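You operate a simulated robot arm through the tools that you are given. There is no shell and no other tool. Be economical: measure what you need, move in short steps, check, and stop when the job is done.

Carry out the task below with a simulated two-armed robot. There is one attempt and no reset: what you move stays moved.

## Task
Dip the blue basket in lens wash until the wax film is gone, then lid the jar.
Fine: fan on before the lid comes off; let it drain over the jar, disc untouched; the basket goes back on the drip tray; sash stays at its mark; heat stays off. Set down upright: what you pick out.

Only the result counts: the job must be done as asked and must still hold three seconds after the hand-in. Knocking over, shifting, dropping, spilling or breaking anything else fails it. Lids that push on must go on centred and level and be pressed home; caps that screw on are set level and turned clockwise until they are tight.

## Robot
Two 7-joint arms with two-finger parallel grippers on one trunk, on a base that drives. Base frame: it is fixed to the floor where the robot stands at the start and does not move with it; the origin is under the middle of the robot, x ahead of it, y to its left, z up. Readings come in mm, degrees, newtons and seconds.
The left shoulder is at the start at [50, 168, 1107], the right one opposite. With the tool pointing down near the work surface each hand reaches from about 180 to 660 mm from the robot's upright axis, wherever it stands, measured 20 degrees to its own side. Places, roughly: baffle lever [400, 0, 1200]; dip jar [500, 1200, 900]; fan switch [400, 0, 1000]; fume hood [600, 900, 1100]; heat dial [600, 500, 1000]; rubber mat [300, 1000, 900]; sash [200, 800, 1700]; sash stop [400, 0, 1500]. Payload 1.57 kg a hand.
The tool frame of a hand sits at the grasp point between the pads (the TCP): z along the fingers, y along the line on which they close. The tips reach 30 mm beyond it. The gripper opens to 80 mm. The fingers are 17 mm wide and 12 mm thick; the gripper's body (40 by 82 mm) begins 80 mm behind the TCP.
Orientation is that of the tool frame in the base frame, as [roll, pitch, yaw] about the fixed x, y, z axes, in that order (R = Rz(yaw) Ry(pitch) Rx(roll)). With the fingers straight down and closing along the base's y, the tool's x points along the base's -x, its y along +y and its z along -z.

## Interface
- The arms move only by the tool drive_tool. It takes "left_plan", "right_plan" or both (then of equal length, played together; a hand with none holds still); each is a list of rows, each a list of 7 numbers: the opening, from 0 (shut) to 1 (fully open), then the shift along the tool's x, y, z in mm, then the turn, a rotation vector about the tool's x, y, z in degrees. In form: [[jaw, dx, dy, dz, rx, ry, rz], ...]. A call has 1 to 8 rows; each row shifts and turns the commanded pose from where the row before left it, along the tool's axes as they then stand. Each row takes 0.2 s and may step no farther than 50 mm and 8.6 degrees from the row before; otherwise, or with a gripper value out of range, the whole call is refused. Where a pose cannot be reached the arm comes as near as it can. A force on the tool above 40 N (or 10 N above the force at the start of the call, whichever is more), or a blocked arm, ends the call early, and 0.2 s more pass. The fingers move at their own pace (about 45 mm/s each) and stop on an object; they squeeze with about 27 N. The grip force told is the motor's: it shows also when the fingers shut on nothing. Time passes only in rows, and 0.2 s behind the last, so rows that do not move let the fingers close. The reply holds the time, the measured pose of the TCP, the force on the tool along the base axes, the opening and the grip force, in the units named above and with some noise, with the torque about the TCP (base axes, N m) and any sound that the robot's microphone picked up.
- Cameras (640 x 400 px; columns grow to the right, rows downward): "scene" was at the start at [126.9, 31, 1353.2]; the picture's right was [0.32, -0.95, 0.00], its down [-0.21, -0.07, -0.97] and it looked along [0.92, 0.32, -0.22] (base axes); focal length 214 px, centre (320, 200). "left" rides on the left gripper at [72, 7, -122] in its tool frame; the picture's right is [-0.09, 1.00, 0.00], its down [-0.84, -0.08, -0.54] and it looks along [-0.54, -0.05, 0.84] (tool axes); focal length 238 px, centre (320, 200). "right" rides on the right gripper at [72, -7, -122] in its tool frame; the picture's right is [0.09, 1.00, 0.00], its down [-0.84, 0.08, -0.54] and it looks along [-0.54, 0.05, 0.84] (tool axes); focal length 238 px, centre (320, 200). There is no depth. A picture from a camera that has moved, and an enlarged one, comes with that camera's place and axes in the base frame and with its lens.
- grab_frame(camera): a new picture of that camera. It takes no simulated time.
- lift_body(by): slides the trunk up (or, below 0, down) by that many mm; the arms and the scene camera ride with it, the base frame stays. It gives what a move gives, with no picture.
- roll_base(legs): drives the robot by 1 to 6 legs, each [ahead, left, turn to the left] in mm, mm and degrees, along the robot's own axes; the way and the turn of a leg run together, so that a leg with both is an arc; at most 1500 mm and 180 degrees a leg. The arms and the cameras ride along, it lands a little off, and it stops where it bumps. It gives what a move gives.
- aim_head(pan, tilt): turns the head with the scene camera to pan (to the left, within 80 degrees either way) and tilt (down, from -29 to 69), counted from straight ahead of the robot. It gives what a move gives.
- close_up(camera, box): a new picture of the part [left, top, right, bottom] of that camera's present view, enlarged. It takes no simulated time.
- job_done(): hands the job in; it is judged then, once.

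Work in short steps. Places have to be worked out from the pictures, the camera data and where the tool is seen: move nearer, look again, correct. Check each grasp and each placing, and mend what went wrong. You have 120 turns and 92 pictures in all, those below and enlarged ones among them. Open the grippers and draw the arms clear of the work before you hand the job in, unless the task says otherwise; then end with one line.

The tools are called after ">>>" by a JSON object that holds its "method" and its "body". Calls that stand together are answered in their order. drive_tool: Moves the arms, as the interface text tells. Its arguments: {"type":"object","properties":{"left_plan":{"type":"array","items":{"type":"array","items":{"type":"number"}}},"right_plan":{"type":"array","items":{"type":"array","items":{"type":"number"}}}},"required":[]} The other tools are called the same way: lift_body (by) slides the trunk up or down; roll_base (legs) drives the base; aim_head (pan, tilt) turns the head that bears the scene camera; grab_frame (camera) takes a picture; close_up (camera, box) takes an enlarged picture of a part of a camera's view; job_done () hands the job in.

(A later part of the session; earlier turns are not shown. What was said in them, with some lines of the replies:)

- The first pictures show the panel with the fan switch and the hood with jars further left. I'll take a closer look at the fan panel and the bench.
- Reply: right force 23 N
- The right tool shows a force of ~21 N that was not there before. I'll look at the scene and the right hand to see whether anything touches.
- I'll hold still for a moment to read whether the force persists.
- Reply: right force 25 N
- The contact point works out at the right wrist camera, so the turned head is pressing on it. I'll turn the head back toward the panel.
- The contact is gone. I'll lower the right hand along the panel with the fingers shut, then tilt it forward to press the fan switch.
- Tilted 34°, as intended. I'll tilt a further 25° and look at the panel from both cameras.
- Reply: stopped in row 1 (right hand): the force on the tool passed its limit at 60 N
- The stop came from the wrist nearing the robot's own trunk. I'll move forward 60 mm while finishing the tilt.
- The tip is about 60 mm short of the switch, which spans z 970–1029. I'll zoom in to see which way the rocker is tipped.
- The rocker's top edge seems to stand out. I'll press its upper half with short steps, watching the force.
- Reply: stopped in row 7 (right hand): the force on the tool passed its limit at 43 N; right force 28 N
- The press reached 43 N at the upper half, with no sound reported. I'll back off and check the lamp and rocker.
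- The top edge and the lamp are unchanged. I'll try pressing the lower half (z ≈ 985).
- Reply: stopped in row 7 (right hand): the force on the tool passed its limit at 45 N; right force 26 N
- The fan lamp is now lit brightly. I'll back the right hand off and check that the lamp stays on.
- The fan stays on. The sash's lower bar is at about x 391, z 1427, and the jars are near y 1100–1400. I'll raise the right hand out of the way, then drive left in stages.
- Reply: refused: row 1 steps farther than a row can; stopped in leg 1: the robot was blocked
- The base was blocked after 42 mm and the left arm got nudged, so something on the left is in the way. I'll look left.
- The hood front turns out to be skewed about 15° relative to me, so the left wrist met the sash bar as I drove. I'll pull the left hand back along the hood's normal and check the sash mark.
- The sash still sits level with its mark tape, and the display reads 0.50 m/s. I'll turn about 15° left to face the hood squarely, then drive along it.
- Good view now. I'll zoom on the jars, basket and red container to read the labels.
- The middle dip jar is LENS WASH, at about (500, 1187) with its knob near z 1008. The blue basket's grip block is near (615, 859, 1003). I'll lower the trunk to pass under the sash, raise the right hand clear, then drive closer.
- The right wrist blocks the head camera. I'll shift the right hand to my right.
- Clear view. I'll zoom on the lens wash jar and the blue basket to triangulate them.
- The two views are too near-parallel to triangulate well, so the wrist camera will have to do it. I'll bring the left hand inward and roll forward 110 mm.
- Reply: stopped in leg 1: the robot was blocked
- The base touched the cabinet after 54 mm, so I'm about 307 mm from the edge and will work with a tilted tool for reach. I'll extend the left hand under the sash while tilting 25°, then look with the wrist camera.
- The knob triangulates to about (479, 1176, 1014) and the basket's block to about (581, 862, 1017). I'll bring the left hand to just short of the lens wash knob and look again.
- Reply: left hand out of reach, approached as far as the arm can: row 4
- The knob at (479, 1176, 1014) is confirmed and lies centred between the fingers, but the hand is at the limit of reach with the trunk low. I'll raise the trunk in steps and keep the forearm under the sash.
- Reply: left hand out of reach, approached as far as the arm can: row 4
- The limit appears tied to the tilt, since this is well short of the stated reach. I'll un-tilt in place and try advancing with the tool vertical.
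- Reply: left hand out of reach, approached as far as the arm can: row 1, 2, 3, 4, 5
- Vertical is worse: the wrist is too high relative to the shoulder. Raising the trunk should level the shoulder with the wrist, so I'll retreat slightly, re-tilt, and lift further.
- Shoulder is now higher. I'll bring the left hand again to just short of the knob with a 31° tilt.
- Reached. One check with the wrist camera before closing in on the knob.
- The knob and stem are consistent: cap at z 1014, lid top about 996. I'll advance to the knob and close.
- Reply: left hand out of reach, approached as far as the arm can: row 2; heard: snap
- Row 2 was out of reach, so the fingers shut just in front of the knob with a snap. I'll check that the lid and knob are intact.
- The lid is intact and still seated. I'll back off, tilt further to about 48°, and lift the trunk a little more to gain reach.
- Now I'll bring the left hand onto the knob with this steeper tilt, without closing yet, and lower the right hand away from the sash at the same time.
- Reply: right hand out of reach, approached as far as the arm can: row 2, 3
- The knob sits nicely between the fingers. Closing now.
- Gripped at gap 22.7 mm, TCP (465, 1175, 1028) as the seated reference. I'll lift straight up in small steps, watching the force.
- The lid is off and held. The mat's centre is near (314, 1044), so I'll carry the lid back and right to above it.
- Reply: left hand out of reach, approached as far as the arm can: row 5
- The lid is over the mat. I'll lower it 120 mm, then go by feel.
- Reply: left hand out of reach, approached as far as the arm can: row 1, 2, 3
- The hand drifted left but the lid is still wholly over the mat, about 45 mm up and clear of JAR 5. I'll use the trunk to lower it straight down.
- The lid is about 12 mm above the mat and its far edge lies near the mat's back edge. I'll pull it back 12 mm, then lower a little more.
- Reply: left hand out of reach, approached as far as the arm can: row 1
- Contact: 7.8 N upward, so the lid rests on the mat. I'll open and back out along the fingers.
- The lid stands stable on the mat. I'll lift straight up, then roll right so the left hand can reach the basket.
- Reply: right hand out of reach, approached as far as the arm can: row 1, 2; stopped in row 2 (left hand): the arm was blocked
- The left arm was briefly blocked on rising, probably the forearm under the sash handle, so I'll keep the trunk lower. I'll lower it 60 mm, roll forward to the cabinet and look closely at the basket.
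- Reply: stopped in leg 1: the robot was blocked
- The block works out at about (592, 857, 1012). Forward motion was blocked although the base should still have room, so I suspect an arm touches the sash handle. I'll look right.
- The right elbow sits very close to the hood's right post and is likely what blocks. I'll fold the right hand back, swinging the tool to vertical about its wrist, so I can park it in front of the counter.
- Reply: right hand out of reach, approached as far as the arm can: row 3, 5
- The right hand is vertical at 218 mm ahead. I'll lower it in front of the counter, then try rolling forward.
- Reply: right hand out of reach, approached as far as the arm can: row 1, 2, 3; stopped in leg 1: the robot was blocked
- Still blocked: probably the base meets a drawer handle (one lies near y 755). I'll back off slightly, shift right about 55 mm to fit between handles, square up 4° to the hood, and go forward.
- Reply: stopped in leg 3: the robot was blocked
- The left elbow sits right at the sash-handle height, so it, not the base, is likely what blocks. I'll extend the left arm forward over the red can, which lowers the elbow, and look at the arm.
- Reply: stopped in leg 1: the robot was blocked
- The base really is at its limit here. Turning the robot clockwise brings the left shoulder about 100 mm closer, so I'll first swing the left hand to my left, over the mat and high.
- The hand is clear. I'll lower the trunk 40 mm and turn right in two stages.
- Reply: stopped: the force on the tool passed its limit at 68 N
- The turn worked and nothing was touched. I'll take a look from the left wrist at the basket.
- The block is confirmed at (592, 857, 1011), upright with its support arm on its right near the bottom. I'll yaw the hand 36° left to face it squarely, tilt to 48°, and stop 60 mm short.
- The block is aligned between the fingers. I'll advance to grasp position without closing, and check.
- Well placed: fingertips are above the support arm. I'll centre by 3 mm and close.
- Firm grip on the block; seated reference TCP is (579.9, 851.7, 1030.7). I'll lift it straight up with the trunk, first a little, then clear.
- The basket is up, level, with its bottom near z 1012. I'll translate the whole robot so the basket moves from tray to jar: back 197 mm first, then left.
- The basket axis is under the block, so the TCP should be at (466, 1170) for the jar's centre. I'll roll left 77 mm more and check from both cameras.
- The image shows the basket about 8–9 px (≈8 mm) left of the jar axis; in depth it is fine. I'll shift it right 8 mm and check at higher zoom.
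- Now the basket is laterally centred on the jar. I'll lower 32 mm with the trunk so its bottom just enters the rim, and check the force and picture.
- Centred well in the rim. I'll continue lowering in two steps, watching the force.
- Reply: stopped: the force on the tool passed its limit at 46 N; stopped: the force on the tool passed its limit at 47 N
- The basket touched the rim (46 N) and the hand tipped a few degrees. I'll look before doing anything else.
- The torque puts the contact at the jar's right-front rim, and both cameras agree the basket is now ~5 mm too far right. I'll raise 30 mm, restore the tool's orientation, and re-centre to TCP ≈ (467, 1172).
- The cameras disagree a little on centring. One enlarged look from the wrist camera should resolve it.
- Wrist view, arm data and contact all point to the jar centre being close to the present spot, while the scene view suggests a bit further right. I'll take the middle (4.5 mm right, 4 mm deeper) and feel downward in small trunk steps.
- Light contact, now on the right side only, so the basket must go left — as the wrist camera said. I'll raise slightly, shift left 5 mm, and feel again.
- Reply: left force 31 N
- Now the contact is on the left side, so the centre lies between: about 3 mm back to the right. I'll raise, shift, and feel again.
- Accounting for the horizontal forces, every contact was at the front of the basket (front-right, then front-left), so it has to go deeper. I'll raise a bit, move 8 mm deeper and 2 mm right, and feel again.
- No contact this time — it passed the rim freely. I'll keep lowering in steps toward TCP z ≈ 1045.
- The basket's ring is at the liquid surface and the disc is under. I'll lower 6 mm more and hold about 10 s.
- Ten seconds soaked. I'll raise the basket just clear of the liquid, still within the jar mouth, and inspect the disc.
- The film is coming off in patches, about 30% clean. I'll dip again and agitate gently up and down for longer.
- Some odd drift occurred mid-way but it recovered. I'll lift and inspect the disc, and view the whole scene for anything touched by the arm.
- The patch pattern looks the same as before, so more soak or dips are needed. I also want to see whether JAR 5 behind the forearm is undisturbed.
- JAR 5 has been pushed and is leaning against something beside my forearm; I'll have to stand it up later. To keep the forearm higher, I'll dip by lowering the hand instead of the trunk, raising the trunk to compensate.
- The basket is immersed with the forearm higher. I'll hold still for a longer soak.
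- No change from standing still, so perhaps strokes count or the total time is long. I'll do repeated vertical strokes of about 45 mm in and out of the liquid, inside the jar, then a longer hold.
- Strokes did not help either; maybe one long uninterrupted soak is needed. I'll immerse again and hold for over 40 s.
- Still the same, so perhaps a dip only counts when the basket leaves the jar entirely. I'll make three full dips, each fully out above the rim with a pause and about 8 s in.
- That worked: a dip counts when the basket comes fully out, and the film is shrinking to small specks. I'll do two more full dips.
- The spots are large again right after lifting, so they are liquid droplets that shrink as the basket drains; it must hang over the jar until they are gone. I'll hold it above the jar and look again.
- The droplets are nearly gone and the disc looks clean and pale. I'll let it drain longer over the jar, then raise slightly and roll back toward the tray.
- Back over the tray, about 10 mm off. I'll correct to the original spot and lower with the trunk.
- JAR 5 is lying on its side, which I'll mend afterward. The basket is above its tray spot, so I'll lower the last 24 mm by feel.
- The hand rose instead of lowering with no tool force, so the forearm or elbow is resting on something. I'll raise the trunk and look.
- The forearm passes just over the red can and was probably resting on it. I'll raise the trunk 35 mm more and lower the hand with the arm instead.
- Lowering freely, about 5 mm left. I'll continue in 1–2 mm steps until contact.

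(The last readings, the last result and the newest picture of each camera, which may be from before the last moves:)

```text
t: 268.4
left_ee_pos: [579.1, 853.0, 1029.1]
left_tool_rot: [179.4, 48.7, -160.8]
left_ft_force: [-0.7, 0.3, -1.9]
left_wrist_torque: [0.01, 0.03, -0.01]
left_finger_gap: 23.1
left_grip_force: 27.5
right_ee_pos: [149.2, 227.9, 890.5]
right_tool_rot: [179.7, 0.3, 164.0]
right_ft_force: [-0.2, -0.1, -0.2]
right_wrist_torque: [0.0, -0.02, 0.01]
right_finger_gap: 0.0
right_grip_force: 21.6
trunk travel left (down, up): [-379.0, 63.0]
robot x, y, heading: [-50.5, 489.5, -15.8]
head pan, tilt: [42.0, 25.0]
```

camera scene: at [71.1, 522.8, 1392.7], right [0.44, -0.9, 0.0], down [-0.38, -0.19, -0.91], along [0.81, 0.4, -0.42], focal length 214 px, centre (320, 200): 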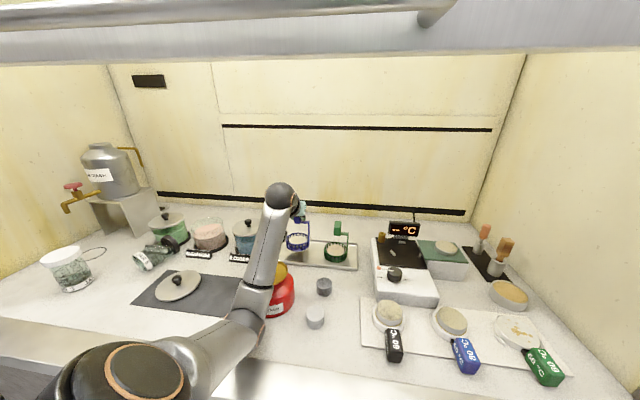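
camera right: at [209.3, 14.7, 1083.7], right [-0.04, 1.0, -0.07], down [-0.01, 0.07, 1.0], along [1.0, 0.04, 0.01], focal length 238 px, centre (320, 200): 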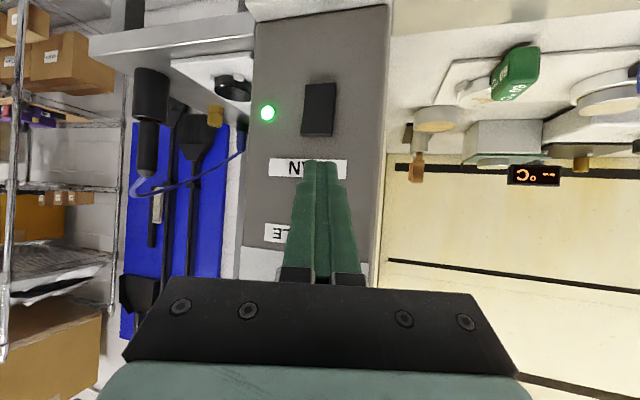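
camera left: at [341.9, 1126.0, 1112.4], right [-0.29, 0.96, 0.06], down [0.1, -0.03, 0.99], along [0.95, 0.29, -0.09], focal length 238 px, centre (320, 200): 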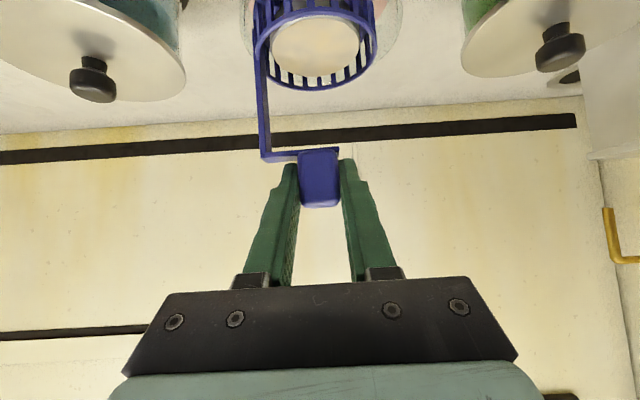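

No contact yet; the block probably slid in the grip at the rim contact. Continuing down gently.

>>> {"method": "drive_tool", "body": {"left_plan": [[0, 1.1, 0, 1, 0, 0, 0], [0, 1.1, 0, 1, 0, 0, 0], [0, 0, 0, 0, 0, 0, 0]]}}

>>> {"method": "drive_tool", "body": {"left_plan": [[0, 1.1, 0, 1, 0, 0, 0], [0, 1.1, 0, 1, 0, 0, 0], [0, 0, 0, 0, 0, 0, 0]]}}

>>> {"method": "drive_tool", "body": {"left_plan": [[0, 0.8, 0, 0.7, 0, 0, 0], [0, 0, 0, 0, 0, 0, 0]]}}

```text
t: 269.2
left_ee_pos: [581.5, 852.9, 1025.5]
left_tool_rot: [179.4, 48.8, -160.7]
left_ft_force: [-0.1, -0.3, -1.9]
left_wrist_torque: [-0.01, 0.04, 0.0]
left_finger_gap: 23.1
left_grip_force: 27.7
right_ee_pos: [150.1, 225.5, 890.5]
right_tool_rot: [179.7, 0.5, 164.0]
right_ft_force: [0.4, 0.6, 0.3]
right_wrist_torque: [0.01, -0.01, 0.01]
right_finger_gap: 0.0
right_grip_force: 21.0
trunk travel left (down, up): [-379.0, 63.0]
robot x, y, heading: [-50.2, 492.4, -15.5]
head pan, tilt: [42.0, 25.0]
```

```text
t: 270.1
left_ee_pos: [578.9, 854.3, 1026.4]
left_tool_rot: [179.4, 49.1, -160.6]
left_ft_force: [0.0, -0.1, 6.3]
left_wrist_torque: [0.11, -0.36, -0.04]
left_finger_gap: 23.6
left_grip_force: 27.5
right_ee_pos: [149.0, 227.0, 890.3]
right_tool_rot: [179.6, 0.5, 163.9]
right_ft_force: [-0.6, -0.4, -0.5]
right_wrist_torque: [0.02, 0.01, -0.01]
right_finger_gap: 0.1
right_grip_force: 21.1
trunk travel left (down, up): [-379.0, 63.0]
robot x, y, heading: [-50.7, 494.0, -15.8]
head pan, tilt: [42.0, 25.0]
```

```text
t: 270.6
left_ee_pos: [579.8, 853.3, 1026.1]
left_tool_rot: [179.4, 49.1, -160.7]
left_ft_force: [0.8, -0.7, 12.3]
left_wrist_torque: [0.26, -0.69, 0.05]
left_finger_gap: 23.3
left_grip_force: 26.9
right_ee_pos: [150.3, 227.1, 891.5]
right_tool_rot: [179.4, 0.4, 164.0]
right_ft_force: [-0.1, 0.6, -0.8]
right_wrist_torque: [-0.03, 0.0, 0.01]
right_finger_gap: 0.0
right_grip_force: 21.4
trunk travel left (down, up): [-379.0, 63.0]
robot x, y, heading: [-50.0, 492.3, -15.7]
head pan, tilt: [42.0, 25.0]
```

Contact is at the far edge first, so the basket is tipped a few degrees in the grip. I'll lift slightly, pitch the hand up 3°, and touch down again.

>>> {"method": "drive_tool", "body": {"left_plan": [[0, -3, 0, -2.6, 0, 0, 0], [0, 4, 0, -4.5, 0, -3, 0], [0, 1.5, 0, 1.3, 0, 0, 0], [0, 0.8, 0, 0.6, 0, 0, 0], [0, 0, 0, 0, 0, 0, 0]]}}

>>> {"method": "drive_tool", "body": {"left_plan": [[0, 1.6, 0, 1.3, 0, 0, 0], [0, 0, 0, 0, 0, 0, 0]]}}

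```text
t: 271.9
left_ee_pos: [574.2, 851.4, 1022.5]
left_tool_rot: [179.2, 51.6, -160.7]
left_ft_force: [0.1, 0.2, -0.4]
left_wrist_torque: [-0.05, 0.0, -0.03]
left_finger_gap: 23.1
left_grip_force: 26.7
right_ee_pos: [149.0, 226.6, 890.3]
right_tool_rot: [179.7, 0.4, 164.1]
right_ft_force: [-0.6, 0.5, 0.7]
right_wrist_torque: [0.02, -0.03, 0.01]
right_finger_gap: 0.0
right_grip_force: 21.0
trunk travel left (down, up): [-379.0, 63.0]
robot x, y, heading: [-48.7, 495.5, -15.7]
head pan, tilt: [42.0, 25.0]
```

```text
t: 272.4
left_ee_pos: [574.5, 850.9, 1021.8]
left_tool_rot: [179.3, 52.0, -160.8]
left_ft_force: [0.3, -1.0, 3.8]
left_wrist_torque: [-0.01, -0.23, -0.02]
left_finger_gap: 23.6
left_grip_force: 27.3
right_ee_pos: [150.7, 226.7, 890.5]
right_tool_rot: [179.6, 0.4, 163.9]
right_ft_force: [-0.1, 0.0, 0.5]
right_wrist_torque: [0.03, 0.01, -0.01]
right_finger_gap: 0.0
right_grip_force: 21.7
trunk travel left (down, up): [-379.0, 63.0]
robot x, y, heading: [-53.6, 490.3, -15.7]
head pan, tilt: [42.0, 25.0]
```

Still the far edge first. One more 3° of pitch.

>>> {"method": "drive_tool", "body": {"left_plan": [[0, -3, 0, -2.4, 0, 0, 0], [0, 3.7, 0, -4.8, 0, -3, 0], [0, 1.6, 0, 1.2, 0, 0, 0], [0, 1.6, 0, 1.2, 0, 0, 0], [0, 0, 0, 0, 0, 0, 0]]}}

>>> {"method": "drive_tool", "body": {"left_plan": [[0, 1.6, 0, 1.2, 0, 0, 0], [0, 0, 0, 0, 0, 0, 0]]}}

>>> {"method": "close_up", "body": {"camera": "scene", "box": [240, 200, 380, 300]}}

```text
t: 273.6
left_ee_pos: [567.3, 850.3, 1022.2]
left_tool_rot: [179.3, 54.8, -160.7]
left_ft_force: [0.3, 0.0, 0.7]
left_wrist_torque: [-0.08, 0.05, 0.0]
left_finger_gap: 23.2
left_grip_force: 26.7
right_ee_pos: [149.3, 227.4, 890.3]
right_tool_rot: [179.7, 0.5, 164.0]
right_ft_force: [-0.1, 0.2, 0.2]
right_wrist_torque: [0.0, -0.02, 0.0]
right_finger_gap: 0.0
right_grip_force: 21.3
trunk travel left (down, up): [-379.0, 63.0]
robot x, y, heading: [-48.3, 491.7, -15.9]
head pan, tilt: [42.0, 25.0]
```

```text
t: 274.2
left_ee_pos: [568.1, 849.0, 1022.8]
left_tool_rot: [179.3, 54.9, -160.8]
left_ft_force: [-2.2, -2.0, 9.3]
left_wrist_torque: [-0.26, 0.43, 0.04]
left_finger_gap: 23.0
left_grip_force: 27.3
right_ee_pos: [149.7, 226.5, 890.2]
right_tool_rot: [179.6, 0.4, 164.0]
right_ft_force: [-0.7, -0.4, -1.0]
right_wrist_torque: [-0.01, 0.05, 0.02]
right_finger_gap: 0.0
right_grip_force: 21.1
trunk travel left (down, up): [-379.0, 63.0]
robot x, y, heading: [-48.2, 491.6, -15.7]
head pan, tilt: [42.0, 25.0]
```

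```text
4.00 times, centred on (310, 250) of scene
camera zoom: at [69.8, 521.9, 1438.0], right [0.44, -0.9, 0.0], down [-0.38, -0.19, -0.91], along [0.81, 0.4, -0.42], focal length 858 px, centre (360, 0)
```

zoom: 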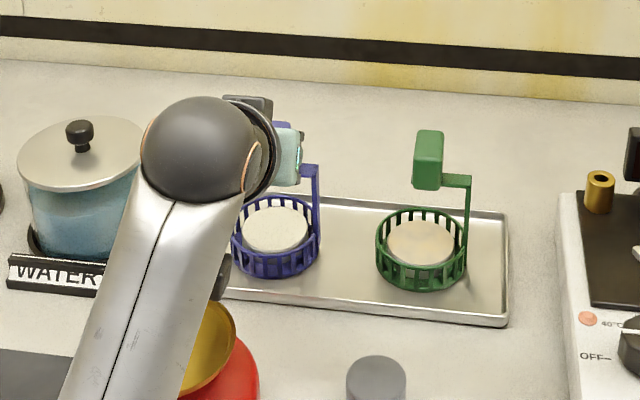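

The basket sits inside the tray nearly level, and its disc is pale and clean compared with the green one. I'll release and back out.

>>> {"method": "drive_tool", "body": {"left_plan": [[0.35, 0, 0, 0, 0, 0, 0], [0.5, 0, 0, 0, 0, 0, 0], [0.8, 0, 0, 0, 0, 0, 0], [1, 0, 0, 0, 0, 0, 0], [1, 0, 0, -20, 0, 0, 0], [1, 0, 0, -40, 0, 0, 0], [1, -20, 0, -30, 0, 0, 0]]}}

```text
t: 275.9
left_ee_pos: [510.3, 828.8, 1089.0]
left_tool_rot: [179.3, 54.6, -160.9]
left_ft_force: [-0.2, 0.3, 0.9]
left_wrist_torque: [0.0, -0.02, -0.01]
left_finger_gap: 79.8
left_grip_force: 0.2
right_ee_pos: [150.8, 227.6, 890.5]
right_tool_rot: [179.7, 0.4, 164.0]
right_ft_force: [-0.5, 0.0, 0.1]
right_wrist_torque: [0.02, 0.02, 0.03]
right_finger_gap: 0.1
right_grip_force: 21.1
trunk travel left (down, up): [-379.0, 63.0]
robot x, y, heading: [-47.3, 492.4, -16.0]
head pan, tilt: [42.0, 25.0]
```

Released cleanly. Next I'll roll back to the jar stance to fetch the lid (knob at about (295, 1086, 936) on the mat).

>>> {"method": "roll_base", "body": {"legs": [[-180, 0, 0], [0, 278, 0]]}}

>>> {"method": "drive_tool", "body": {"left_plan": [[1, 0, 0, 0, 0, 6, 0], [1, 0, 0, 0, 0, 0, 0]]}}

```text
t: 280.0
left_ee_pos: [410.3, 1151.2, 1089.0]
left_tool_rot: [179.2, 54.7, -160.4]
left_ft_force: [-0.1, -0.5, 0.1]
left_wrist_torque: [0.02, 0.01, 0.01]
left_finger_gap: 80.0
left_grip_force: 0.1
right_ee_pos: [53.1, 548.7, 889.7]
right_tool_rot: [179.7, 0.4, 164.3]
right_ft_force: [0.4, -0.3, 0.2]
right_wrist_torque: [0.01, -0.01, 0.0]
right_finger_gap: 0.2
right_grip_force: 21.7
trunk travel left (down, up): [-379.0, 63.0]
robot x, y, heading: [-143.6, 811.2, -15.1]
head pan, tilt: [42.0, 25.0]
```

```text
t: 280.6
left_ee_pos: [409.7, 1150.6, 1087.9]
left_tool_rot: [179.4, 48.7, -160.3]
left_ft_force: [-0.7, 0.1, 0.1]
left_wrist_torque: [0.05, -0.02, -0.02]
left_finger_gap: 80.0
left_grip_force: 0.0
right_ee_pos: [53.4, 546.8, 889.9]
right_tool_rot: [179.6, 0.4, 164.4]
right_ft_force: [1.0, -0.1, -0.1]
right_wrist_torque: [0.01, -0.02, 0.03]
right_finger_gap: 0.1
right_grip_force: 21.3
trunk travel left (down, up): [-379.0, 63.0]
robot x, y, heading: [-144.0, 813.8, -15.3]
head pan, tilt: [42.0, 25.0]
```

I'll bring the open hand above the lid on the mat.

>>> {"method": "drive_tool", "body": {"left_plan": [[1, 38.5, -5.6, -14.2, 0, 0, 0], [1, 38.5, -5.6, -14.2, 0, 0, 0], [1, 38.5, -5.6, -14.2, 0, 0, 0], [1, 38.5, -5.6, -14.2, 0, 0, 0], [1, 0, 0, 0, 0, 0, 0]]}}

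>>> {"method": "grab_frame", "body": {"camera": "left"}}

```text
t: 281.8
left_ee_pos: [316.6, 1080.4, 999.5]
left_tool_rot: [179.4, 48.7, -160.2]
left_ft_force: [0.2, 0.2, -0.7]
left_wrist_torque: [-0.01, -0.03, -0.03]
left_finger_gap: 79.9
left_grip_force: 0.1
left hand out of reach, approached as far as the arm can: row 3, 4
right_ee_pos: [53.1, 547.8, 890.0]
right_tool_rot: [179.8, 0.4, 164.5]
right_ft_force: [0.3, 0.3, 0.0]
right_wrist_torque: [0.01, 0.0, 0.02]
right_finger_gap: 0.1
right_grip_force: 21.3
trunk travel left (down, up): [-379.0, 63.0]
robot x, y, heading: [-149.6, 813.3, -15.4]
head pan, tilt: [42.0, 25.0]
```

```text
2 pictures are left
camera left: at [185.2, 1038.9, 1025.8], right [-0.29, 0.95, 0.08], down [0.17, -0.03, 0.99], along [0.94, 0.3, -0.15], focal length 238 px, centre (320, 200)
```

left: 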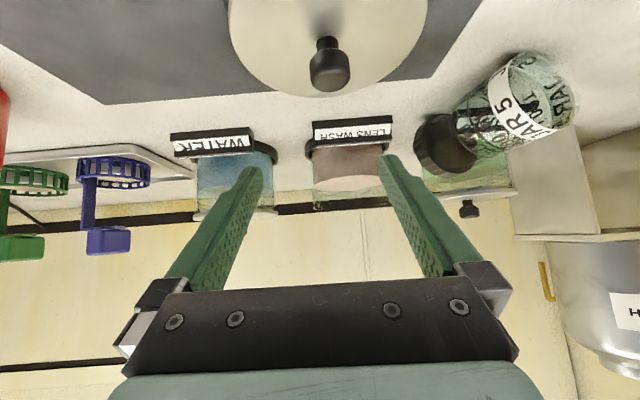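

The knob is confirmed at about (293, 1085), but the arm is too cramped here. I'll roll back 60 mm and re-aim.

>>> {"method": "roll_base", "body": {"legs": [[-60, 0, 0]]}}

>>> {"method": "drive_tool", "body": {"left_plan": [[1, 0, 0, 0, 0, 0, 0]]}}

```text
t: 282.8
left_ee_pos: [258.0, 1097.5, 1002.1]
left_tool_rot: [179.4, 48.8, -160.1]
left_ft_force: [0.8, 0.9, -0.3]
left_wrist_torque: [-0.01, -0.02, -0.01]
left_finger_gap: 79.9
left_grip_force: 0.1
right_ee_pos: [-3.2, 563.8, 890.2]
right_tool_rot: [179.7, 0.4, 164.5]
right_ft_force: [-0.2, -0.2, 0.9]
right_wrist_torque: [0.01, -0.01, -0.02]
right_finger_gap: 0.0
right_grip_force: 21.4
trunk travel left (down, up): [-379.0, 63.0]
robot x, y, heading: [-204.9, 822.3, -15.4]
head pan, tilt: [42.0, 25.0]
```

```text
t: 283.2
left_ee_pos: [258.4, 1097.6, 1001.6]
left_tool_rot: [179.4, 48.8, -160.2]
left_ft_force: [-0.6, -0.1, -0.6]
left_wrist_torque: [-0.01, -0.03, 0.0]
left_finger_gap: 79.9
left_grip_force: 0.1
right_ee_pos: [-3.5, 562.7, 890.3]
right_tool_rot: [179.7, 0.4, 164.5]
right_ft_force: [-1.5, -0.3, 0.7]
right_wrist_torque: [-0.01, -0.01, -0.01]
right_finger_gap: 0.0
right_grip_force: 21.0
trunk travel left (down, up): [-379.0, 63.0]
robot x, y, heading: [-202.1, 827.6, -15.1]
head pan, tilt: [42.0, 25.0]
```

I'll step to directly above the knob at this height and check the reading.

>>> {"method": "drive_tool", "body": {"left_plan": [[1, -9.8, -23.7, 11.1, 0, 0, 0], [1, 0, 0, 0, 0, 0, 0]]}}

```text
t: 283.8
left_ee_pos: [281.1, 1080.9, 999.8]
left_tool_rot: [179.3, 48.7, -160.2]
left_ft_force: [-0.2, 0.1, 0.0]
left_wrist_torque: [0.01, -0.04, -0.03]
left_finger_gap: 80.1
left_grip_force: 0.1
right_ee_pos: [-1.6, 565.0, 890.0]
right_tool_rot: [179.6, 0.3, 164.5]
right_ft_force: [0.0, 0.5, 0.1]
right_wrist_torque: [0.0, 0.04, 0.03]
right_finger_gap: 0.0
right_grip_force: 21.6
trunk travel left (down, up): [-379.0, 63.0]
robot x, y, heading: [-205.0, 823.7, -15.4]
head pan, tilt: [42.0, 25.0]
```

Aligned. I'll lower 50 mm with the trunk and close on the knob.

>>> {"method": "lift_body", "body": {"by": -50}}

>>> {"method": "drive_tool", "body": {"left_plan": [[0.4, 0, 0, 0, 0, 0, 0], [0.2, 0, 0, 0, 0, 0, 0], [0, 0, 0, 0, 0, 0, 0], [0, 0, 0, 0, 0, 0, 0], [0, 0, 0, 0, 0, 0, 0]]}}

```text
t: 284.7
left_ee_pos: [281.0, 1080.7, 949.9]
left_tool_rot: [179.4, 48.7, -160.0]
left_ft_force: [0.3, 0.5, -0.4]
left_wrist_torque: [0.0, -0.03, -0.02]
left_finger_gap: 79.8
left_grip_force: 0.0
right_ee_pos: [-2.9, 563.4, 840.1]
right_tool_rot: [179.7, 0.3, 164.5]
right_ft_force: [-0.8, 0.5, 0.2]
right_wrist_torque: [-0.02, -0.03, 0.01]
right_finger_gap: 0.1
right_grip_force: 21.5
trunk travel left (down, up): [-329.0, 113.0]
robot x, y, heading: [-203.9, 825.6, -15.2]
head pan, tilt: [42.0, 25.0]
```

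```text
t: 285.9
left_ee_pos: [281.2, 1080.2, 951.3]
left_tool_rot: [179.4, 48.7, -160.2]
left_ft_force: [0.2, -0.7, 0.6]
left_wrist_torque: [-0.05, -0.06, 0.0]
left_finger_gap: 22.6
left_grip_force: 26.5
right_ee_pos: [-3.0, 563.7, 839.8]
right_tool_rot: [179.8, 0.4, 164.5]
right_ft_force: [0.0, 0.8, 0.3]
right_wrist_torque: [-0.03, 0.01, 0.0]
right_finger_gap: 0.1
right_grip_force: 21.3
trunk travel left (down, up): [-329.0, 113.0]
robot x, y, heading: [-206.3, 825.8, -15.2]
head pan, tilt: [42.0, 25.0]
```

Gripped (22.6 mm). I'll lift the lid straight up with the trunk and roll forward 60 mm.

>>> {"method": "lift_body", "body": {"by": 100}}

>>> {"method": "roll_base", "body": {"legs": [[60, 0, 0]]}}

>>> {"method": "drive_tool", "body": {"left_plan": [[0, -7.5, 0, -6.6, 0, 0, 0], [0, 0, 0, 0, 0, 0, 0]]}}

```text
t: 287.2
left_ee_pos: [281.0, 1082.1, 1050.4]
left_tool_rot: [179.4, 48.7, -160.2]
left_ft_force: [-0.2, 0.3, 0.1]
left_wrist_torque: [-0.03, 0.0, -0.04]
left_finger_gap: 22.5
left_grip_force: 26.9
right_ee_pos: [-3.7, 562.9, 940.9]
right_tool_rot: [179.7, 0.4, 164.4]
right_ft_force: [-0.3, 0.5, 0.5]
right_wrist_torque: [0.01, -0.01, -0.01]
right_finger_gap: 0.0
right_grip_force: 21.5
trunk travel left (down, up): [-429.0, 13.0]
robot x, y, heading: [-204.9, 827.8, -15.4]
head pan, tilt: [42.0, 25.0]
```

```text
t: 288.2
left_ee_pos: [339.3, 1063.7, 1050.2]
left_tool_rot: [179.2, 48.6, -160.3]
left_ft_force: [-0.3, 0.1, -0.5]
left_wrist_torque: [0.01, 0.04, 0.01]
left_finger_gap: 22.7
left_grip_force: 27.2
right_ee_pos: [55.7, 547.0, 939.9]
right_tool_rot: [179.7, 0.3, 164.4]
right_ft_force: [0.4, -0.5, -0.1]
right_wrist_torque: [0.01, 0.05, 0.0]
right_finger_gap: 0.0
right_grip_force: 20.9
trunk travel left (down, up): [-429.0, 13.0]
robot x, y, heading: [-147.9, 812.5, -15.5]
head pan, tilt: [42.0, 25.0]
```

```text
t: 288.8
left_ee_pos: [339.2, 1064.3, 1059.8]
left_tool_rot: [179.3, 48.7, -160.3]
left_ft_force: [1.1, 0.0, 0.0]
left_wrist_torque: [-0.02, -0.01, 0.0]
left_finger_gap: 22.5
left_grip_force: 26.6
right_ee_pos: [55.2, 547.7, 940.3]
right_tool_rot: [179.7, 0.3, 164.3]
right_ft_force: [-0.2, 0.0, -0.3]
right_wrist_torque: [0.0, 0.01, -0.01]
right_finger_gap: 0.1
right_grip_force: 21.6
trunk travel left (down, up): [-429.0, 13.0]
robot x, y, heading: [-147.7, 809.9, -15.4]
head pan, tilt: [42.0, 25.0]
```

The lid is held at z ≈ 1060. I'll carry it over the jar.

>>> {"method": "drive_tool", "body": {"left_plan": [[0, -25.6, 14.8, 29.1, 0, 0, 0], [0, -25.6, 14.8, 29.1, 0, 0, 0], [0, -25.6, 14.8, 29.1, 0, 0, 0], [0, -25.6, 14.8, 29.1, 0, 0, 0], [0, 0, 0, 0, 0, 0, 0]]}}

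>>> {"method": "close_up", "body": {"camera": "scene", "box": [200, 200, 380, 310]}}

```text
t: 290.0
left_ee_pos: [463.1, 1175.5, 1062.5]
left_tool_rot: [179.4, 48.8, -160.2]
left_ft_force: [0.0, 0.0, -0.8]
left_wrist_torque: [0.02, -0.01, -0.02]
left_finger_gap: 22.5
left_grip_force: 27.3
right_ee_pos: [54.0, 547.5, 940.8]
right_tool_rot: [179.6, 0.3, 164.4]
right_ft_force: [0.2, -0.2, -0.3]
right_wrist_torque: [-0.03, -0.01, 0.04]
right_finger_gap: 0.0
right_grip_force: 21.5
trunk travel left (down, up): [-429.0, 13.0]
robot x, y, heading: [-146.9, 811.4, -15.3]
head pan, tilt: [42.0, 25.0]
```

```text
3.56 times, centred on (290, 255) of scene
camera zoom: at [-26.8, 842.1, 1487.7], right [0.45, -0.89, 0.0], down [-0.38, -0.19, -0.91], along [0.81, 0.41, -0.42], focal length 763 px, centre (427, 4)
```

zoom: 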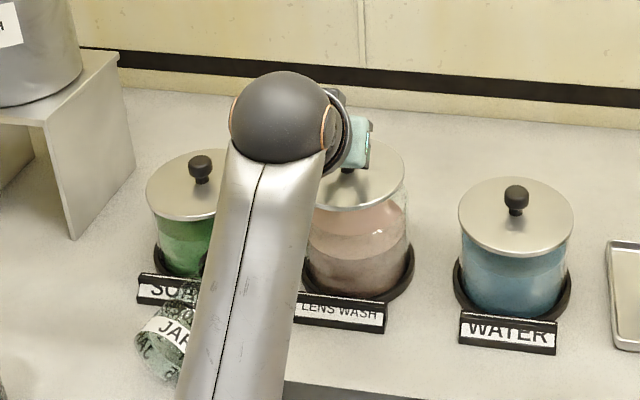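

The lid hovers just above the jar, about 4 mm left by the arm reading. I'll correct and lower by feel.

>>> {"method": "drive_tool", "body": {"left_plan": [[0, -0.7, -4.3, 0.8, 0, 0, 0], [0, 7.5, 0, 6.6, 0, 0, 0], [0, 6, 0, 5.3, 0, 0, 0], [0, 0, 0, 0, 0, 0, 0]]}}

>>> {"method": "drive_tool", "body": {"left_plan": [[0, 2.3, 0, 2, 0, 0, 0], [0, 1.5, 0, 1.3, 0, 0, 0], [0, 1.5, 0, 1.3, 0, 0, 0], [0, 0, 0, 0, 0, 0, 0]]}}

```text
t: 291.0
left_ee_pos: [465.8, 1171.1, 1041.9]
left_tool_rot: [179.5, 48.7, -160.3]
left_ft_force: [0.1, 0.1, -0.9]
left_wrist_torque: [-0.03, -0.03, 0.04]
left_finger_gap: 22.4
left_grip_force: 26.9
right_ee_pos: [54.1, 547.6, 940.3]
right_tool_rot: [179.7, 0.4, 164.3]
right_ft_force: [0.7, 0.2, -0.4]
right_wrist_torque: [-0.01, 0.05, 0.02]
right_finger_gap: 0.0
right_grip_force: 21.7
trunk travel left (down, up): [-429.0, 13.0]
robot x, y, heading: [-150.3, 815.6, -15.2]
head pan, tilt: [42.0, 25.0]
```

```text
t: 292.0
left_ee_pos: [466.1, 1170.2, 1035.3]
left_tool_rot: [179.4, 48.8, -160.2]
left_ft_force: [0.2, -0.6, -0.7]
left_wrist_torque: [0.02, -0.01, 0.0]
left_finger_gap: 22.8
left_grip_force: 27.2
right_ee_pos: [55.4, 546.7, 939.4]
right_tool_rot: [179.7, 0.4, 164.4]
right_ft_force: [0.2, 0.0, 0.5]
right_wrist_torque: [-0.01, -0.02, 0.01]
right_finger_gap: 0.0
right_grip_force: 21.2
trunk travel left (down, up): [-429.0, 13.0]
robot x, y, heading: [-145.2, 809.7, -15.2]
head pan, tilt: [42.0, 25.0]
```

No contact yet at z 1035, so the lid's lip is entering. Continuing in small steps.

>>> {"method": "drive_tool", "body": {"left_plan": [[0, 1.5, 0, 1.3, 0, 0, 0], [0, 1.5, 0, 1.3, 0, 0, 0], [0, 0, 0, 0, 0, 0, 0]]}}

>>> {"method": "drive_tool", "body": {"left_plan": [[0, 1.1, 0, 1, 0, 0, 0], [0, 1.1, 0, 1, 0, 0, 0], [0, 0, 0, 0, 0, 0, 0]]}}

```text
t: 292.8
left_ee_pos: [465.4, 1170.0, 1033.4]
left_tool_rot: [179.5, 48.7, -160.2]
left_ft_force: [-0.2, -0.3, -0.9]
left_wrist_torque: [0.0, 0.04, 0.0]
left_finger_gap: 22.4
left_grip_force: 27.1
right_ee_pos: [55.2, 548.4, 940.9]
right_tool_rot: [179.7, 0.4, 164.4]
right_ft_force: [0.7, 0.2, -0.5]
right_wrist_torque: [0.0, 0.02, 0.01]
right_finger_gap: 0.0
right_grip_force: 21.3
trunk travel left (down, up): [-429.0, 13.0]
robot x, y, heading: [-149.2, 810.7, -15.3]
head pan, tilt: [42.0, 25.0]
```

```text
t: 293.6
left_ee_pos: [465.7, 1171.1, 1030.2]
left_tool_rot: [179.4, 48.8, -160.1]
left_ft_force: [-5.6, 2.0, 3.6]
left_wrist_torque: [-0.22, 0.21, 0.18]
left_finger_gap: 22.4
left_grip_force: 27.0
right_ee_pos: [53.5, 547.1, 940.4]
right_tool_rot: [179.6, 0.4, 164.4]
right_ft_force: [0.3, 0.0, -1.6]
right_wrist_torque: [0.0, 0.0, 0.02]
right_finger_gap: 0.3
right_grip_force: 21.5
trunk travel left (down, up): [-429.0, 13.0]
robot x, y, heading: [-141.8, 813.7, -15.2]
head pan, tilt: [42.0, 25.0]
heard: snap
```

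A snap was heard and force appeared: the lid is seating. I'll press down a little more to be sure it's home.

>>> {"method": "drive_tool", "body": {"left_plan": [[0, 1.1, 0, 1, 0, 0, 0], [0, 1.1, 0, 1, 0, 0, 0], [0, 1.1, 0, 1, 0, 0, 0], [0, 1.1, 0, 1, 0, 0, 0], [0, 0, 0, 0, 0, 0, 0]]}}

```text
t: 294.8
left_ee_pos: [464.9, 1171.4, 1029.1]
left_tool_rot: [179.4, 49.6, -160.1]
left_ft_force: [-7.0, 2.3, 25.9]
left_wrist_torque: [0.08, -0.36, 0.18]
left_finger_gap: 22.6
left_grip_force: 27.0
right_ee_pos: [52.5, 546.6, 940.0]
right_tool_rot: [179.5, 0.5, 164.4]
right_ft_force: [-0.4, 0.1, -0.2]
right_wrist_torque: [-0.01, 0.01, -0.02]
right_finger_gap: 0.0
right_grip_force: 21.1
trunk travel left (down, up): [-429.0, 13.0]
robot x, y, heading: [-144.9, 809.2, -15.4]
head pan, tilt: [42.0, 25.0]
```

The lid is pressed home at its original seated height (1029). I'll release and back out and up. Then I'll use the remaining turns to try to stand JAR 5 back up.

>>> {"method": "drive_tool", "body": {"left_plan": [[0, -2, 0, -1.8, 0, 0, 0], [0.4, 0, 0, 0, 0, 0, 0], [0.7, 0, 0, 0, 0, 0, 0], [1, 0, 0, 0, 0, 0, 0], [1, 0, 0, -20, 0, 0, 0], [1, 0, 0, -40, 0, 0, 0], [1, -30, 0, -26, 0, 0, 0], [1, -20, 0, -17, 0, 0, 0]]}}

>>> {"method": "drive_tool", "body": {"left_plan": [[1, 0, 20, 0, 0, 8.3, 0], [1, 0, 20, 0, 0, 8.3, 0], [1, 0, 20, 0, 0, 8.3, 0], [1, 0, 20, 0, 0, 8.3, 0], [1, 0, 20, 0, 0, 8.3, 0], [1, 0, 0, 0, 0, 7, 0], [1, 0, 0, 0, 0, 0, 6.5], [1, 0, 0, 0, 0, 0, 6.5]]}}

```text
t: 296.6
left_ee_pos: [427.0, 1153.9, 1131.9]
left_tool_rot: [179.3, 48.7, -160.3]
left_ft_force: [-0.4, -0.8, 0.6]
left_wrist_torque: [-0.03, -0.01, 0.0]
left_finger_gap: 80.0
left_grip_force: 0.0
right_ee_pos: [54.5, 546.6, 940.0]
right_tool_rot: [179.7, 0.3, 164.3]
right_ft_force: [0.1, -0.5, 0.2]
right_wrist_torque: [-0.01, -0.03, -0.03]
right_finger_gap: 0.0
right_grip_force: 21.0
trunk travel left (down, up): [-429.0, 13.0]
robot x, y, heading: [-141.0, 807.3, -15.3]
head pan, tilt: [42.0, 25.0]
```

```text
t: 298.4
left_ee_pos: [391.7, 1248.3, 1132.6]
left_tool_rot: [179.5, 0.2, -172.8]
left_ft_force: [1.0, -0.3, -0.4]
left_wrist_torque: [0.0, 0.02, -0.04]
left_finger_gap: 79.8
left_grip_force: 0.0
right_ee_pos: [54.5, 546.5, 940.8]
right_tool_rot: [179.7, 0.4, 164.4]
right_ft_force: [0.0, 0.1, 0.2]
right_wrist_torque: [-0.03, -0.01, 0.02]
right_finger_gap: 0.0
right_grip_force: 21.3
trunk travel left (down, up): [-429.0, 13.0]
robot x, y, heading: [-146.1, 810.6, -15.4]
head pan, tilt: [42.0, 25.0]
```

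The tool is vertical and roughly aligned with the fallen jar's axis. I'll move over JAR 5, lower to z ≈ 1010, and use the last picture for aiming.

>>> {"method": "drive_tool", "body": {"left_plan": [[1, 21.5, 16.7, 0, 0, 0, 0], [1, 21.5, 16.7, 0, 0, 0, 0], [1, 0, 0, 40, 0, 0, 0], [1, 0, 0, 40, 0, 0, 0], [1, 0, 0, 40, 0, 0, 0], [1, 0, 0, 0, 0, 0, 0]]}}

>>> {"method": "grab_frame", "body": {"camera": "left"}}

```text
t: 299.8
left_ee_pos: [344.3, 1274.6, 1012.2]
left_tool_rot: [179.5, 0.1, -172.7]
left_ft_force: [-0.3, -0.2, -0.2]
left_wrist_torque: [-0.01, 0.02, 0.03]
left_finger_gap: 79.9
left_grip_force: 0.1
right_ee_pos: [55.1, 546.9, 941.0]
right_tool_rot: [179.7, 0.4, 164.4]
right_ft_force: [0.0, -0.1, 0.3]
right_wrist_torque: [-0.01, 0.01, 0.01]
right_finger_gap: 0.0
right_grip_force: 21.6
trunk travel left (down, up): [-429.0, 13.0]
robot x, y, heading: [-148.2, 807.4, -15.3]
head pan, tilt: [42.0, 25.0]
```

```text
0 pictures are left
camera left: at [275.1, 1271.1, 1132.9], right [-0.03, 1.0, 0.01], down [0.84, 0.02, 0.54], along [0.54, 0.03, -0.84], focal length 238 px, centre (320, 200)
```

left: 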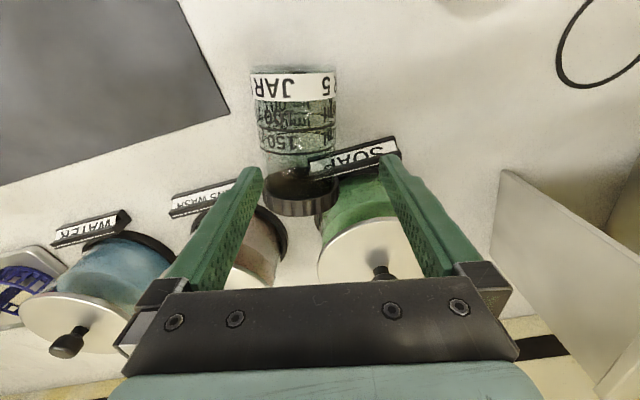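

JAR 5 lies along x from about 289 to 414 at y ≈ 1255, roughly 70 mm across. I'll align, lower around its body, and close.

>>> {"method": "drive_tool", "body": {"left_plan": [[1, 10, -20.2, 0, 0, 0, 5], [1, 0, 0, 35, 0, 0, 0], [1, 0, 0, 20, 0, 0, 0], [1, 0, 0, 14, 0, 0, 0], [1, 0, 0, 10, 0, 0, 0], [1, 0, 0, 4, 0, 0, 0]]}}

```text
t: 301.2
left_ee_pos: [336.8, 1255.9, 930.1]
left_tool_rot: [179.6, 0.3, -177.8]
left_ft_force: [-1.4, -0.7, 6.4]
left_wrist_torque: [-0.28, 0.05, -0.04]
left_finger_gap: 79.9
left_grip_force: 0.0
right_ee_pos: [54.8, 546.6, 939.8]
right_tool_rot: [179.6, 0.4, 164.5]
right_ft_force: [0.9, 0.6, 0.7]
right_wrist_torque: [0.0, -0.01, 0.01]
right_finger_gap: 0.0
right_grip_force: 21.3
trunk travel left (down, up): [-429.0, 13.0]
robot x, y, heading: [-146.2, 812.2, -15.2]
head pan, tilt: [42.0, 25.0]
```

Nearly straddled, with a light touch on the right finger. Closing gently.

>>> {"method": "drive_tool", "body": {"left_plan": [[0.9, 0, -2, -1, 0, 0, 0], [0.8, 0, 0, 0, 0, 0, 0], [0.6, 0, 0, 0, 0, 0, 0], [0, 0, 0, 0, 0, 0, 0], [0, 0, 0, 0, 0, 0, 0], [0, 0, 0, 0, 0, 0, 0]]}}

```text
t: 302.6
left_ee_pos: [337.2, 1253.7, 931.7]
left_tool_rot: [179.5, 0.1, -177.7]
left_ft_force: [0.3, -2.2, 2.0]
left_wrist_torque: [-0.15, -0.05, 0.0]
left_finger_gap: 62.8
left_grip_force: 27.0
right_ee_pos: [54.6, 547.1, 939.8]
right_tool_rot: [179.6, 0.4, 164.5]
right_ft_force: [-0.1, -0.3, -0.2]
right_wrist_torque: [0.0, -0.02, 0.02]
right_finger_gap: 0.0
right_grip_force: 21.2
trunk travel left (down, up): [-429.0, 13.0]
robot x, y, heading: [-142.7, 808.5, -15.1]
head pan, tilt: [42.0, 25.0]
```

It holds the jar body (62.8 mm). I'll lift 75 mm and check the weight.

>>> {"method": "drive_tool", "body": {"left_plan": [[0, 0, 0, -10, 0, 0, 0], [0, 0, 0, -30, 0, 0, 0], [0, 0, 0, -35, 0, 0, 0], [0, 0, 0, 0, 0, 0, 0]]}}

```text
t: 303.6
left_ee_pos: [335.4, 1252.5, 1005.2]
left_tool_rot: [179.5, -0.2, -177.7]
left_ft_force: [-0.4, 1.2, -2.2]
left_wrist_torque: [-0.05, 0.01, -0.05]
left_finger_gap: 60.7
left_grip_force: 27.5
right_ee_pos: [54.6, 547.7, 940.4]
right_tool_rot: [179.8, 0.3, 164.3]
right_ft_force: [0.0, 0.8, 0.5]
right_wrist_torque: [0.03, 0.02, -0.01]
right_finger_gap: 0.0
right_grip_force: 22.0
trunk travel left (down, up): [-429.0, 13.0]
robot x, y, heading: [-143.1, 809.7, -15.3]
head pan, tilt: [42.0, 25.0]
```

The jar is held, about 220 g. I'll tilt the hand forward 66° so the jar comes close to upright, cap up.

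>>> {"method": "drive_tool", "body": {"left_plan": [[0, 0, 0, 0, 0, -8.3, 0], [0, 0, 0, 0, 0, -8.3, 0], [0, 0, 0, 0, 0, -8.3, 0], [0, 0, 0, 0, 0, -8.3, 0], [0, 0, 0, 0, 0, -8.3, 0], [0, 0, 0, 0, 0, -8.3, 0], [0, 0, 0, 0, 0, -8.3, 0], [0, 0, 0, 0, 0, -8.3, 0]]}}

>>> {"method": "roll_base", "body": {"legs": [[-76, -68, 0]]}}

>>> {"method": "drive_tool", "body": {"left_plan": [[0, 0, 0, 0, 0, 0, 0]]}}

```text
t: 305.4
left_ee_pos: [335.9, 1254.0, 1005.1]
left_tool_rot: [179.0, 66.6, -178.5]
left_ft_force: [0.3, -0.6, -1.9]
left_wrist_torque: [-0.02, 0.0, 0.02]
left_finger_gap: 60.7
left_grip_force: 26.5
right_ee_pos: [55.1, 548.3, 940.9]
right_tool_rot: [179.8, 0.5, 164.4]
right_ft_force: [0.1, 0.1, 0.9]
right_wrist_torque: [0.0, -0.01, 0.0]
right_finger_gap: 0.0
right_grip_force: 21.3
trunk travel left (down, up): [-429.0, 13.0]
robot x, y, heading: [-145.9, 811.7, -15.3]
head pan, tilt: [42.0, 25.0]
```

```text
t: 306.7
left_ee_pos: [247.2, 1207.1, 1005.5]
left_tool_rot: [178.8, 66.5, -178.8]
left_ft_force: [-0.3, -0.5, -2.1]
left_wrist_torque: [-0.02, 0.01, 0.02]
left_finger_gap: 60.3
left_grip_force: 26.5
right_ee_pos: [-34.3, 501.8, 940.8]
right_tool_rot: [179.6, 0.4, 164.4]
right_ft_force: [0.7, -0.6, -0.5]
right_wrist_torque: [0.04, -0.01, -0.02]
right_finger_gap: 0.0
right_grip_force: 21.2
trunk travel left (down, up): [-429.0, 13.0]
robot x, y, heading: [-233.3, 763.3, -15.2]
head pan, tilt: [42.0, 25.0]
```

```text
t: 307.1
left_ee_pos: [247.7, 1207.5, 1004.7]
left_tool_rot: [178.9, 66.5, -178.7]
left_ft_force: [0.0, -1.4, -1.9]
left_wrist_torque: [-0.01, 0.03, 0.0]
left_finger_gap: 60.7
left_grip_force: 27.4
right_ee_pos: [-34.3, 501.7, 939.5]
right_tool_rot: [179.7, 0.4, 164.5]
right_ft_force: [-0.1, 0.0, -0.3]
right_wrist_torque: [0.0, -0.01, -0.03]
right_finger_gap: 0.0
right_grip_force: 21.7
trunk travel left (down, up): [-429.0, 13.0]
robot x, y, heading: [-234.1, 761.8, -15.5]
head pan, tilt: [42.0, 25.0]
```

Jar nearly upright over its old place. I'll add 3.5° tilt and lower with the trunk until it touches.

>>> {"method": "drive_tool", "body": {"left_plan": [[0, 0, 0, 0, 0, -3.5, 0], [0, 0, 0, 0, 0, 0, 0]]}}

>>> {"method": "lift_body", "body": {"by": -45}}

>>> {"method": "lift_body", "body": {"by": -6}}

```text
t: 307.7
left_ee_pos: [246.6, 1208.5, 1003.8]
left_tool_rot: [178.6, 70.1, -178.9]
left_ft_force: [-0.5, -0.1, -2.4]
left_wrist_torque: [-0.02, 0.01, 0.0]
left_finger_gap: 60.9
left_grip_force: 27.4
right_ee_pos: [-34.0, 500.9, 940.7]
right_tool_rot: [179.7, 0.3, 164.4]
right_ft_force: [0.4, 0.0, 0.2]
right_wrist_torque: [-0.01, 0.05, -0.01]
right_finger_gap: 0.0
right_grip_force: 21.3
trunk travel left (down, up): [-429.0, 13.0]
robot x, y, heading: [-232.3, 765.7, -15.2]
head pan, tilt: [42.0, 25.0]
```

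```text
t: 308.6
left_ee_pos: [246.1, 1207.0, 959.1]
left_tool_rot: [178.7, 70.0, -179.0]
left_ft_force: [-0.4, 0.0, -2.3]
left_wrist_torque: [0.01, 0.02, 0.0]
left_finger_gap: 60.7
left_grip_force: 27.3
right_ee_pos: [-35.5, 500.8, 896.0]
right_tool_rot: [179.7, 0.4, 164.3]
right_ft_force: [0.1, 0.0, -1.3]
right_wrist_torque: [0.02, -0.01, -0.01]
right_finger_gap: 0.0
right_grip_force: 21.8
trunk travel left (down, up): [-384.0, 58.0]
robot x, y, heading: [-235.8, 760.5, -15.4]
head pan, tilt: [42.0, 25.0]
```

```text
t: 309.1
left_ee_pos: [247.6, 1205.9, 960.0]
left_tool_rot: [177.9, 70.6, -179.7]
left_ft_force: [-1.4, -0.2, 14.5]
left_wrist_torque: [0.07, -0.2, -0.01]
left_finger_gap: 60.7
left_grip_force: 27.0
right_ee_pos: [-35.9, 500.2, 889.9]
right_tool_rot: [179.6, 0.4, 164.4]
right_ft_force: [-0.3, 0.0, -0.9]
right_wrist_torque: [0.03, -0.01, -0.02]
right_finger_gap: 0.0
right_grip_force: 20.9
trunk travel left (down, up): [-378.0, 64.0]
robot x, y, heading: [-237.3, 765.3, -15.3]
head pan, tilt: [42.0, 25.0]
```

Touchdown at the jar's front bottom edge, as predicted. I'll tilt 5° more to reduce the lean, then release so it settles upright.

>>> {"method": "drive_tool", "body": {"left_plan": [[0, -1, 0, 0, 0, -2.5, 0], [0, 0, 0, 0, 0, -2.5, 0], [0, 0, 0, 0, 0, 0, 0]]}}

>>> {"method": "drive_tool", "body": {"left_plan": [[0.78, 0, 0, 0, 0, 0, 0], [0.82, 0, 0, 0, 0, 0, 0], [0.9, 0, 0, 0, 0, 0, 0], [1, 0, 0, 0, 0, 0, 0], [1, 0, 0, 0, 0, 0, 0]]}}

```text
t: 309.9
left_ee_pos: [244.1, 1207.5, 959.4]
left_tool_rot: [175.9, 75.2, 178.4]
left_ft_force: [-9.3, 2.0, 38.0]
left_wrist_torque: [-0.18, 6.74, -0.35]
left_finger_gap: 60.7
left_grip_force: 26.9
right_ee_pos: [-36.6, 499.6, 889.3]
right_tool_rot: [179.5, 0.5, 164.4]
right_ft_force: [-0.1, -0.4, 0.9]
right_wrist_torque: [-0.01, -0.03, 0.02]
right_finger_gap: 0.1
right_grip_force: 21.0
trunk travel left (down, up): [-378.0, 64.0]
robot x, y, heading: [-236.7, 765.2, -15.3]
head pan, tilt: [42.0, 25.0]
```

```text
t: 311.1
left_ee_pos: [244.1, 1207.0, 959.5]
left_tool_rot: [176.1, 75.3, 178.6]
left_ft_force: [-9.0, 4.1, 38.1]
left_wrist_torque: [-0.02, 6.47, -0.73]
left_finger_gap: 80.4
left_grip_force: 0.0
right_ee_pos: [-36.2, 499.0, 889.4]
right_tool_rot: [179.4, 0.5, 164.4]
right_ft_force: [-0.3, -0.7, -0.5]
right_wrist_torque: [0.01, 0.01, 0.01]
right_finger_gap: 0.2
right_grip_force: 21.0
trunk travel left (down, up): [-378.0, 64.0]
robot x, y, heading: [-235.0, 763.4, -15.3]
head pan, tilt: [42.0, 25.0]
```

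The fingers are open around the settled jar. I'll lift 4 mm, then roll straight back along the finger direction to clear it without touching.

>>> {"method": "lift_body", "body": {"by": 5}}

>>> {"method": "roll_base", "body": {"legs": [[-125, -34, 0]]}}

```text
t: 311.6
left_ee_pos: [246.6, 1206.6, 959.0]
left_tool_rot: [178.6, 74.9, -179.0]
left_ft_force: [-7.5, 3.7, 13.5]
left_wrist_torque: [0.1, 2.49, -0.66]
left_finger_gap: 79.9
left_grip_force: 0.1
right_ee_pos: [-36.3, 500.7, 893.8]
right_tool_rot: [179.6, 0.4, 164.4]
right_ft_force: [0.1, 0.0, 0.2]
right_wrist_torque: [0.0, 0.04, -0.03]
right_finger_gap: 0.0
right_grip_force: 21.3
trunk travel left (down, up): [-383.0, 59.0]
robot x, y, heading: [-236.5, 759.3, -15.3]
head pan, tilt: [42.0, 25.0]
```

```text
t: 312.9
left_ee_pos: [117.6, 1207.3, 958.6]
left_tool_rot: [178.3, 74.9, -179.3]
left_ft_force: [0.6, -0.3, -0.1]
left_wrist_torque: [-0.03, 0.01, 0.0]
left_finger_gap: 79.9
left_grip_force: 0.0
right_ee_pos: [-164.7, 501.8, 894.5]
right_tool_rot: [179.8, 0.5, 164.4]
right_ft_force: [-0.4, -0.3, 0.2]
right_wrist_torque: [-0.01, -0.05, 0.03]
right_finger_gap: 0.0
right_grip_force: 21.8
trunk travel left (down, up): [-383.0, 59.0]
robot x, y, heading: [-363.5, 765.3, -15.4]
head pan, tilt: [42.0, 25.0]
```

Both hands are free and the left hand is clear of JAR 5. I'll back away further from the work, then hand in.

>>> {"method": "roll_base", "body": {"legs": [[-150, -40, 0]]}}

>>> {"method": "job_done", "body": {}}

```text
t: 314.3
left_ee_pos: [-39.2, 1209.0, 959.5]
left_tool_rot: [178.4, 75.0, -179.6]
left_ft_force: [-0.2, 0.1, 0.4]
left_wrist_torque: [0.0, 0.02, 0.05]
left_finger_gap: 79.8
left_grip_force: 0.1
right_ee_pos: [-322.0, 502.4, 893.8]
right_tool_rot: [179.8, 0.4, 164.3]
right_ft_force: [0.4, -0.8, -0.5]
right_wrist_torque: [0.01, -0.01, -0.03]
right_finger_gap: 0.0
right_grip_force: 21.5
trunk travel left (down, up): [-383.0, 59.0]
robot x, y, heading: [-520.5, 765.1, -15.7]
head pan, tilt: [42.0, 25.0]
```

```text
The job is handed in.
```

I turned the fan on before opening the jar, washed the blue basket and drained it over the jar, put it back on the drip tray and pressed the lens wash lid home, but my forearm knocked over JAR 5 on the way; I stood it back up near its old place without a picture to check it, and I also didn't re-check the sash after my left arm nudged it.
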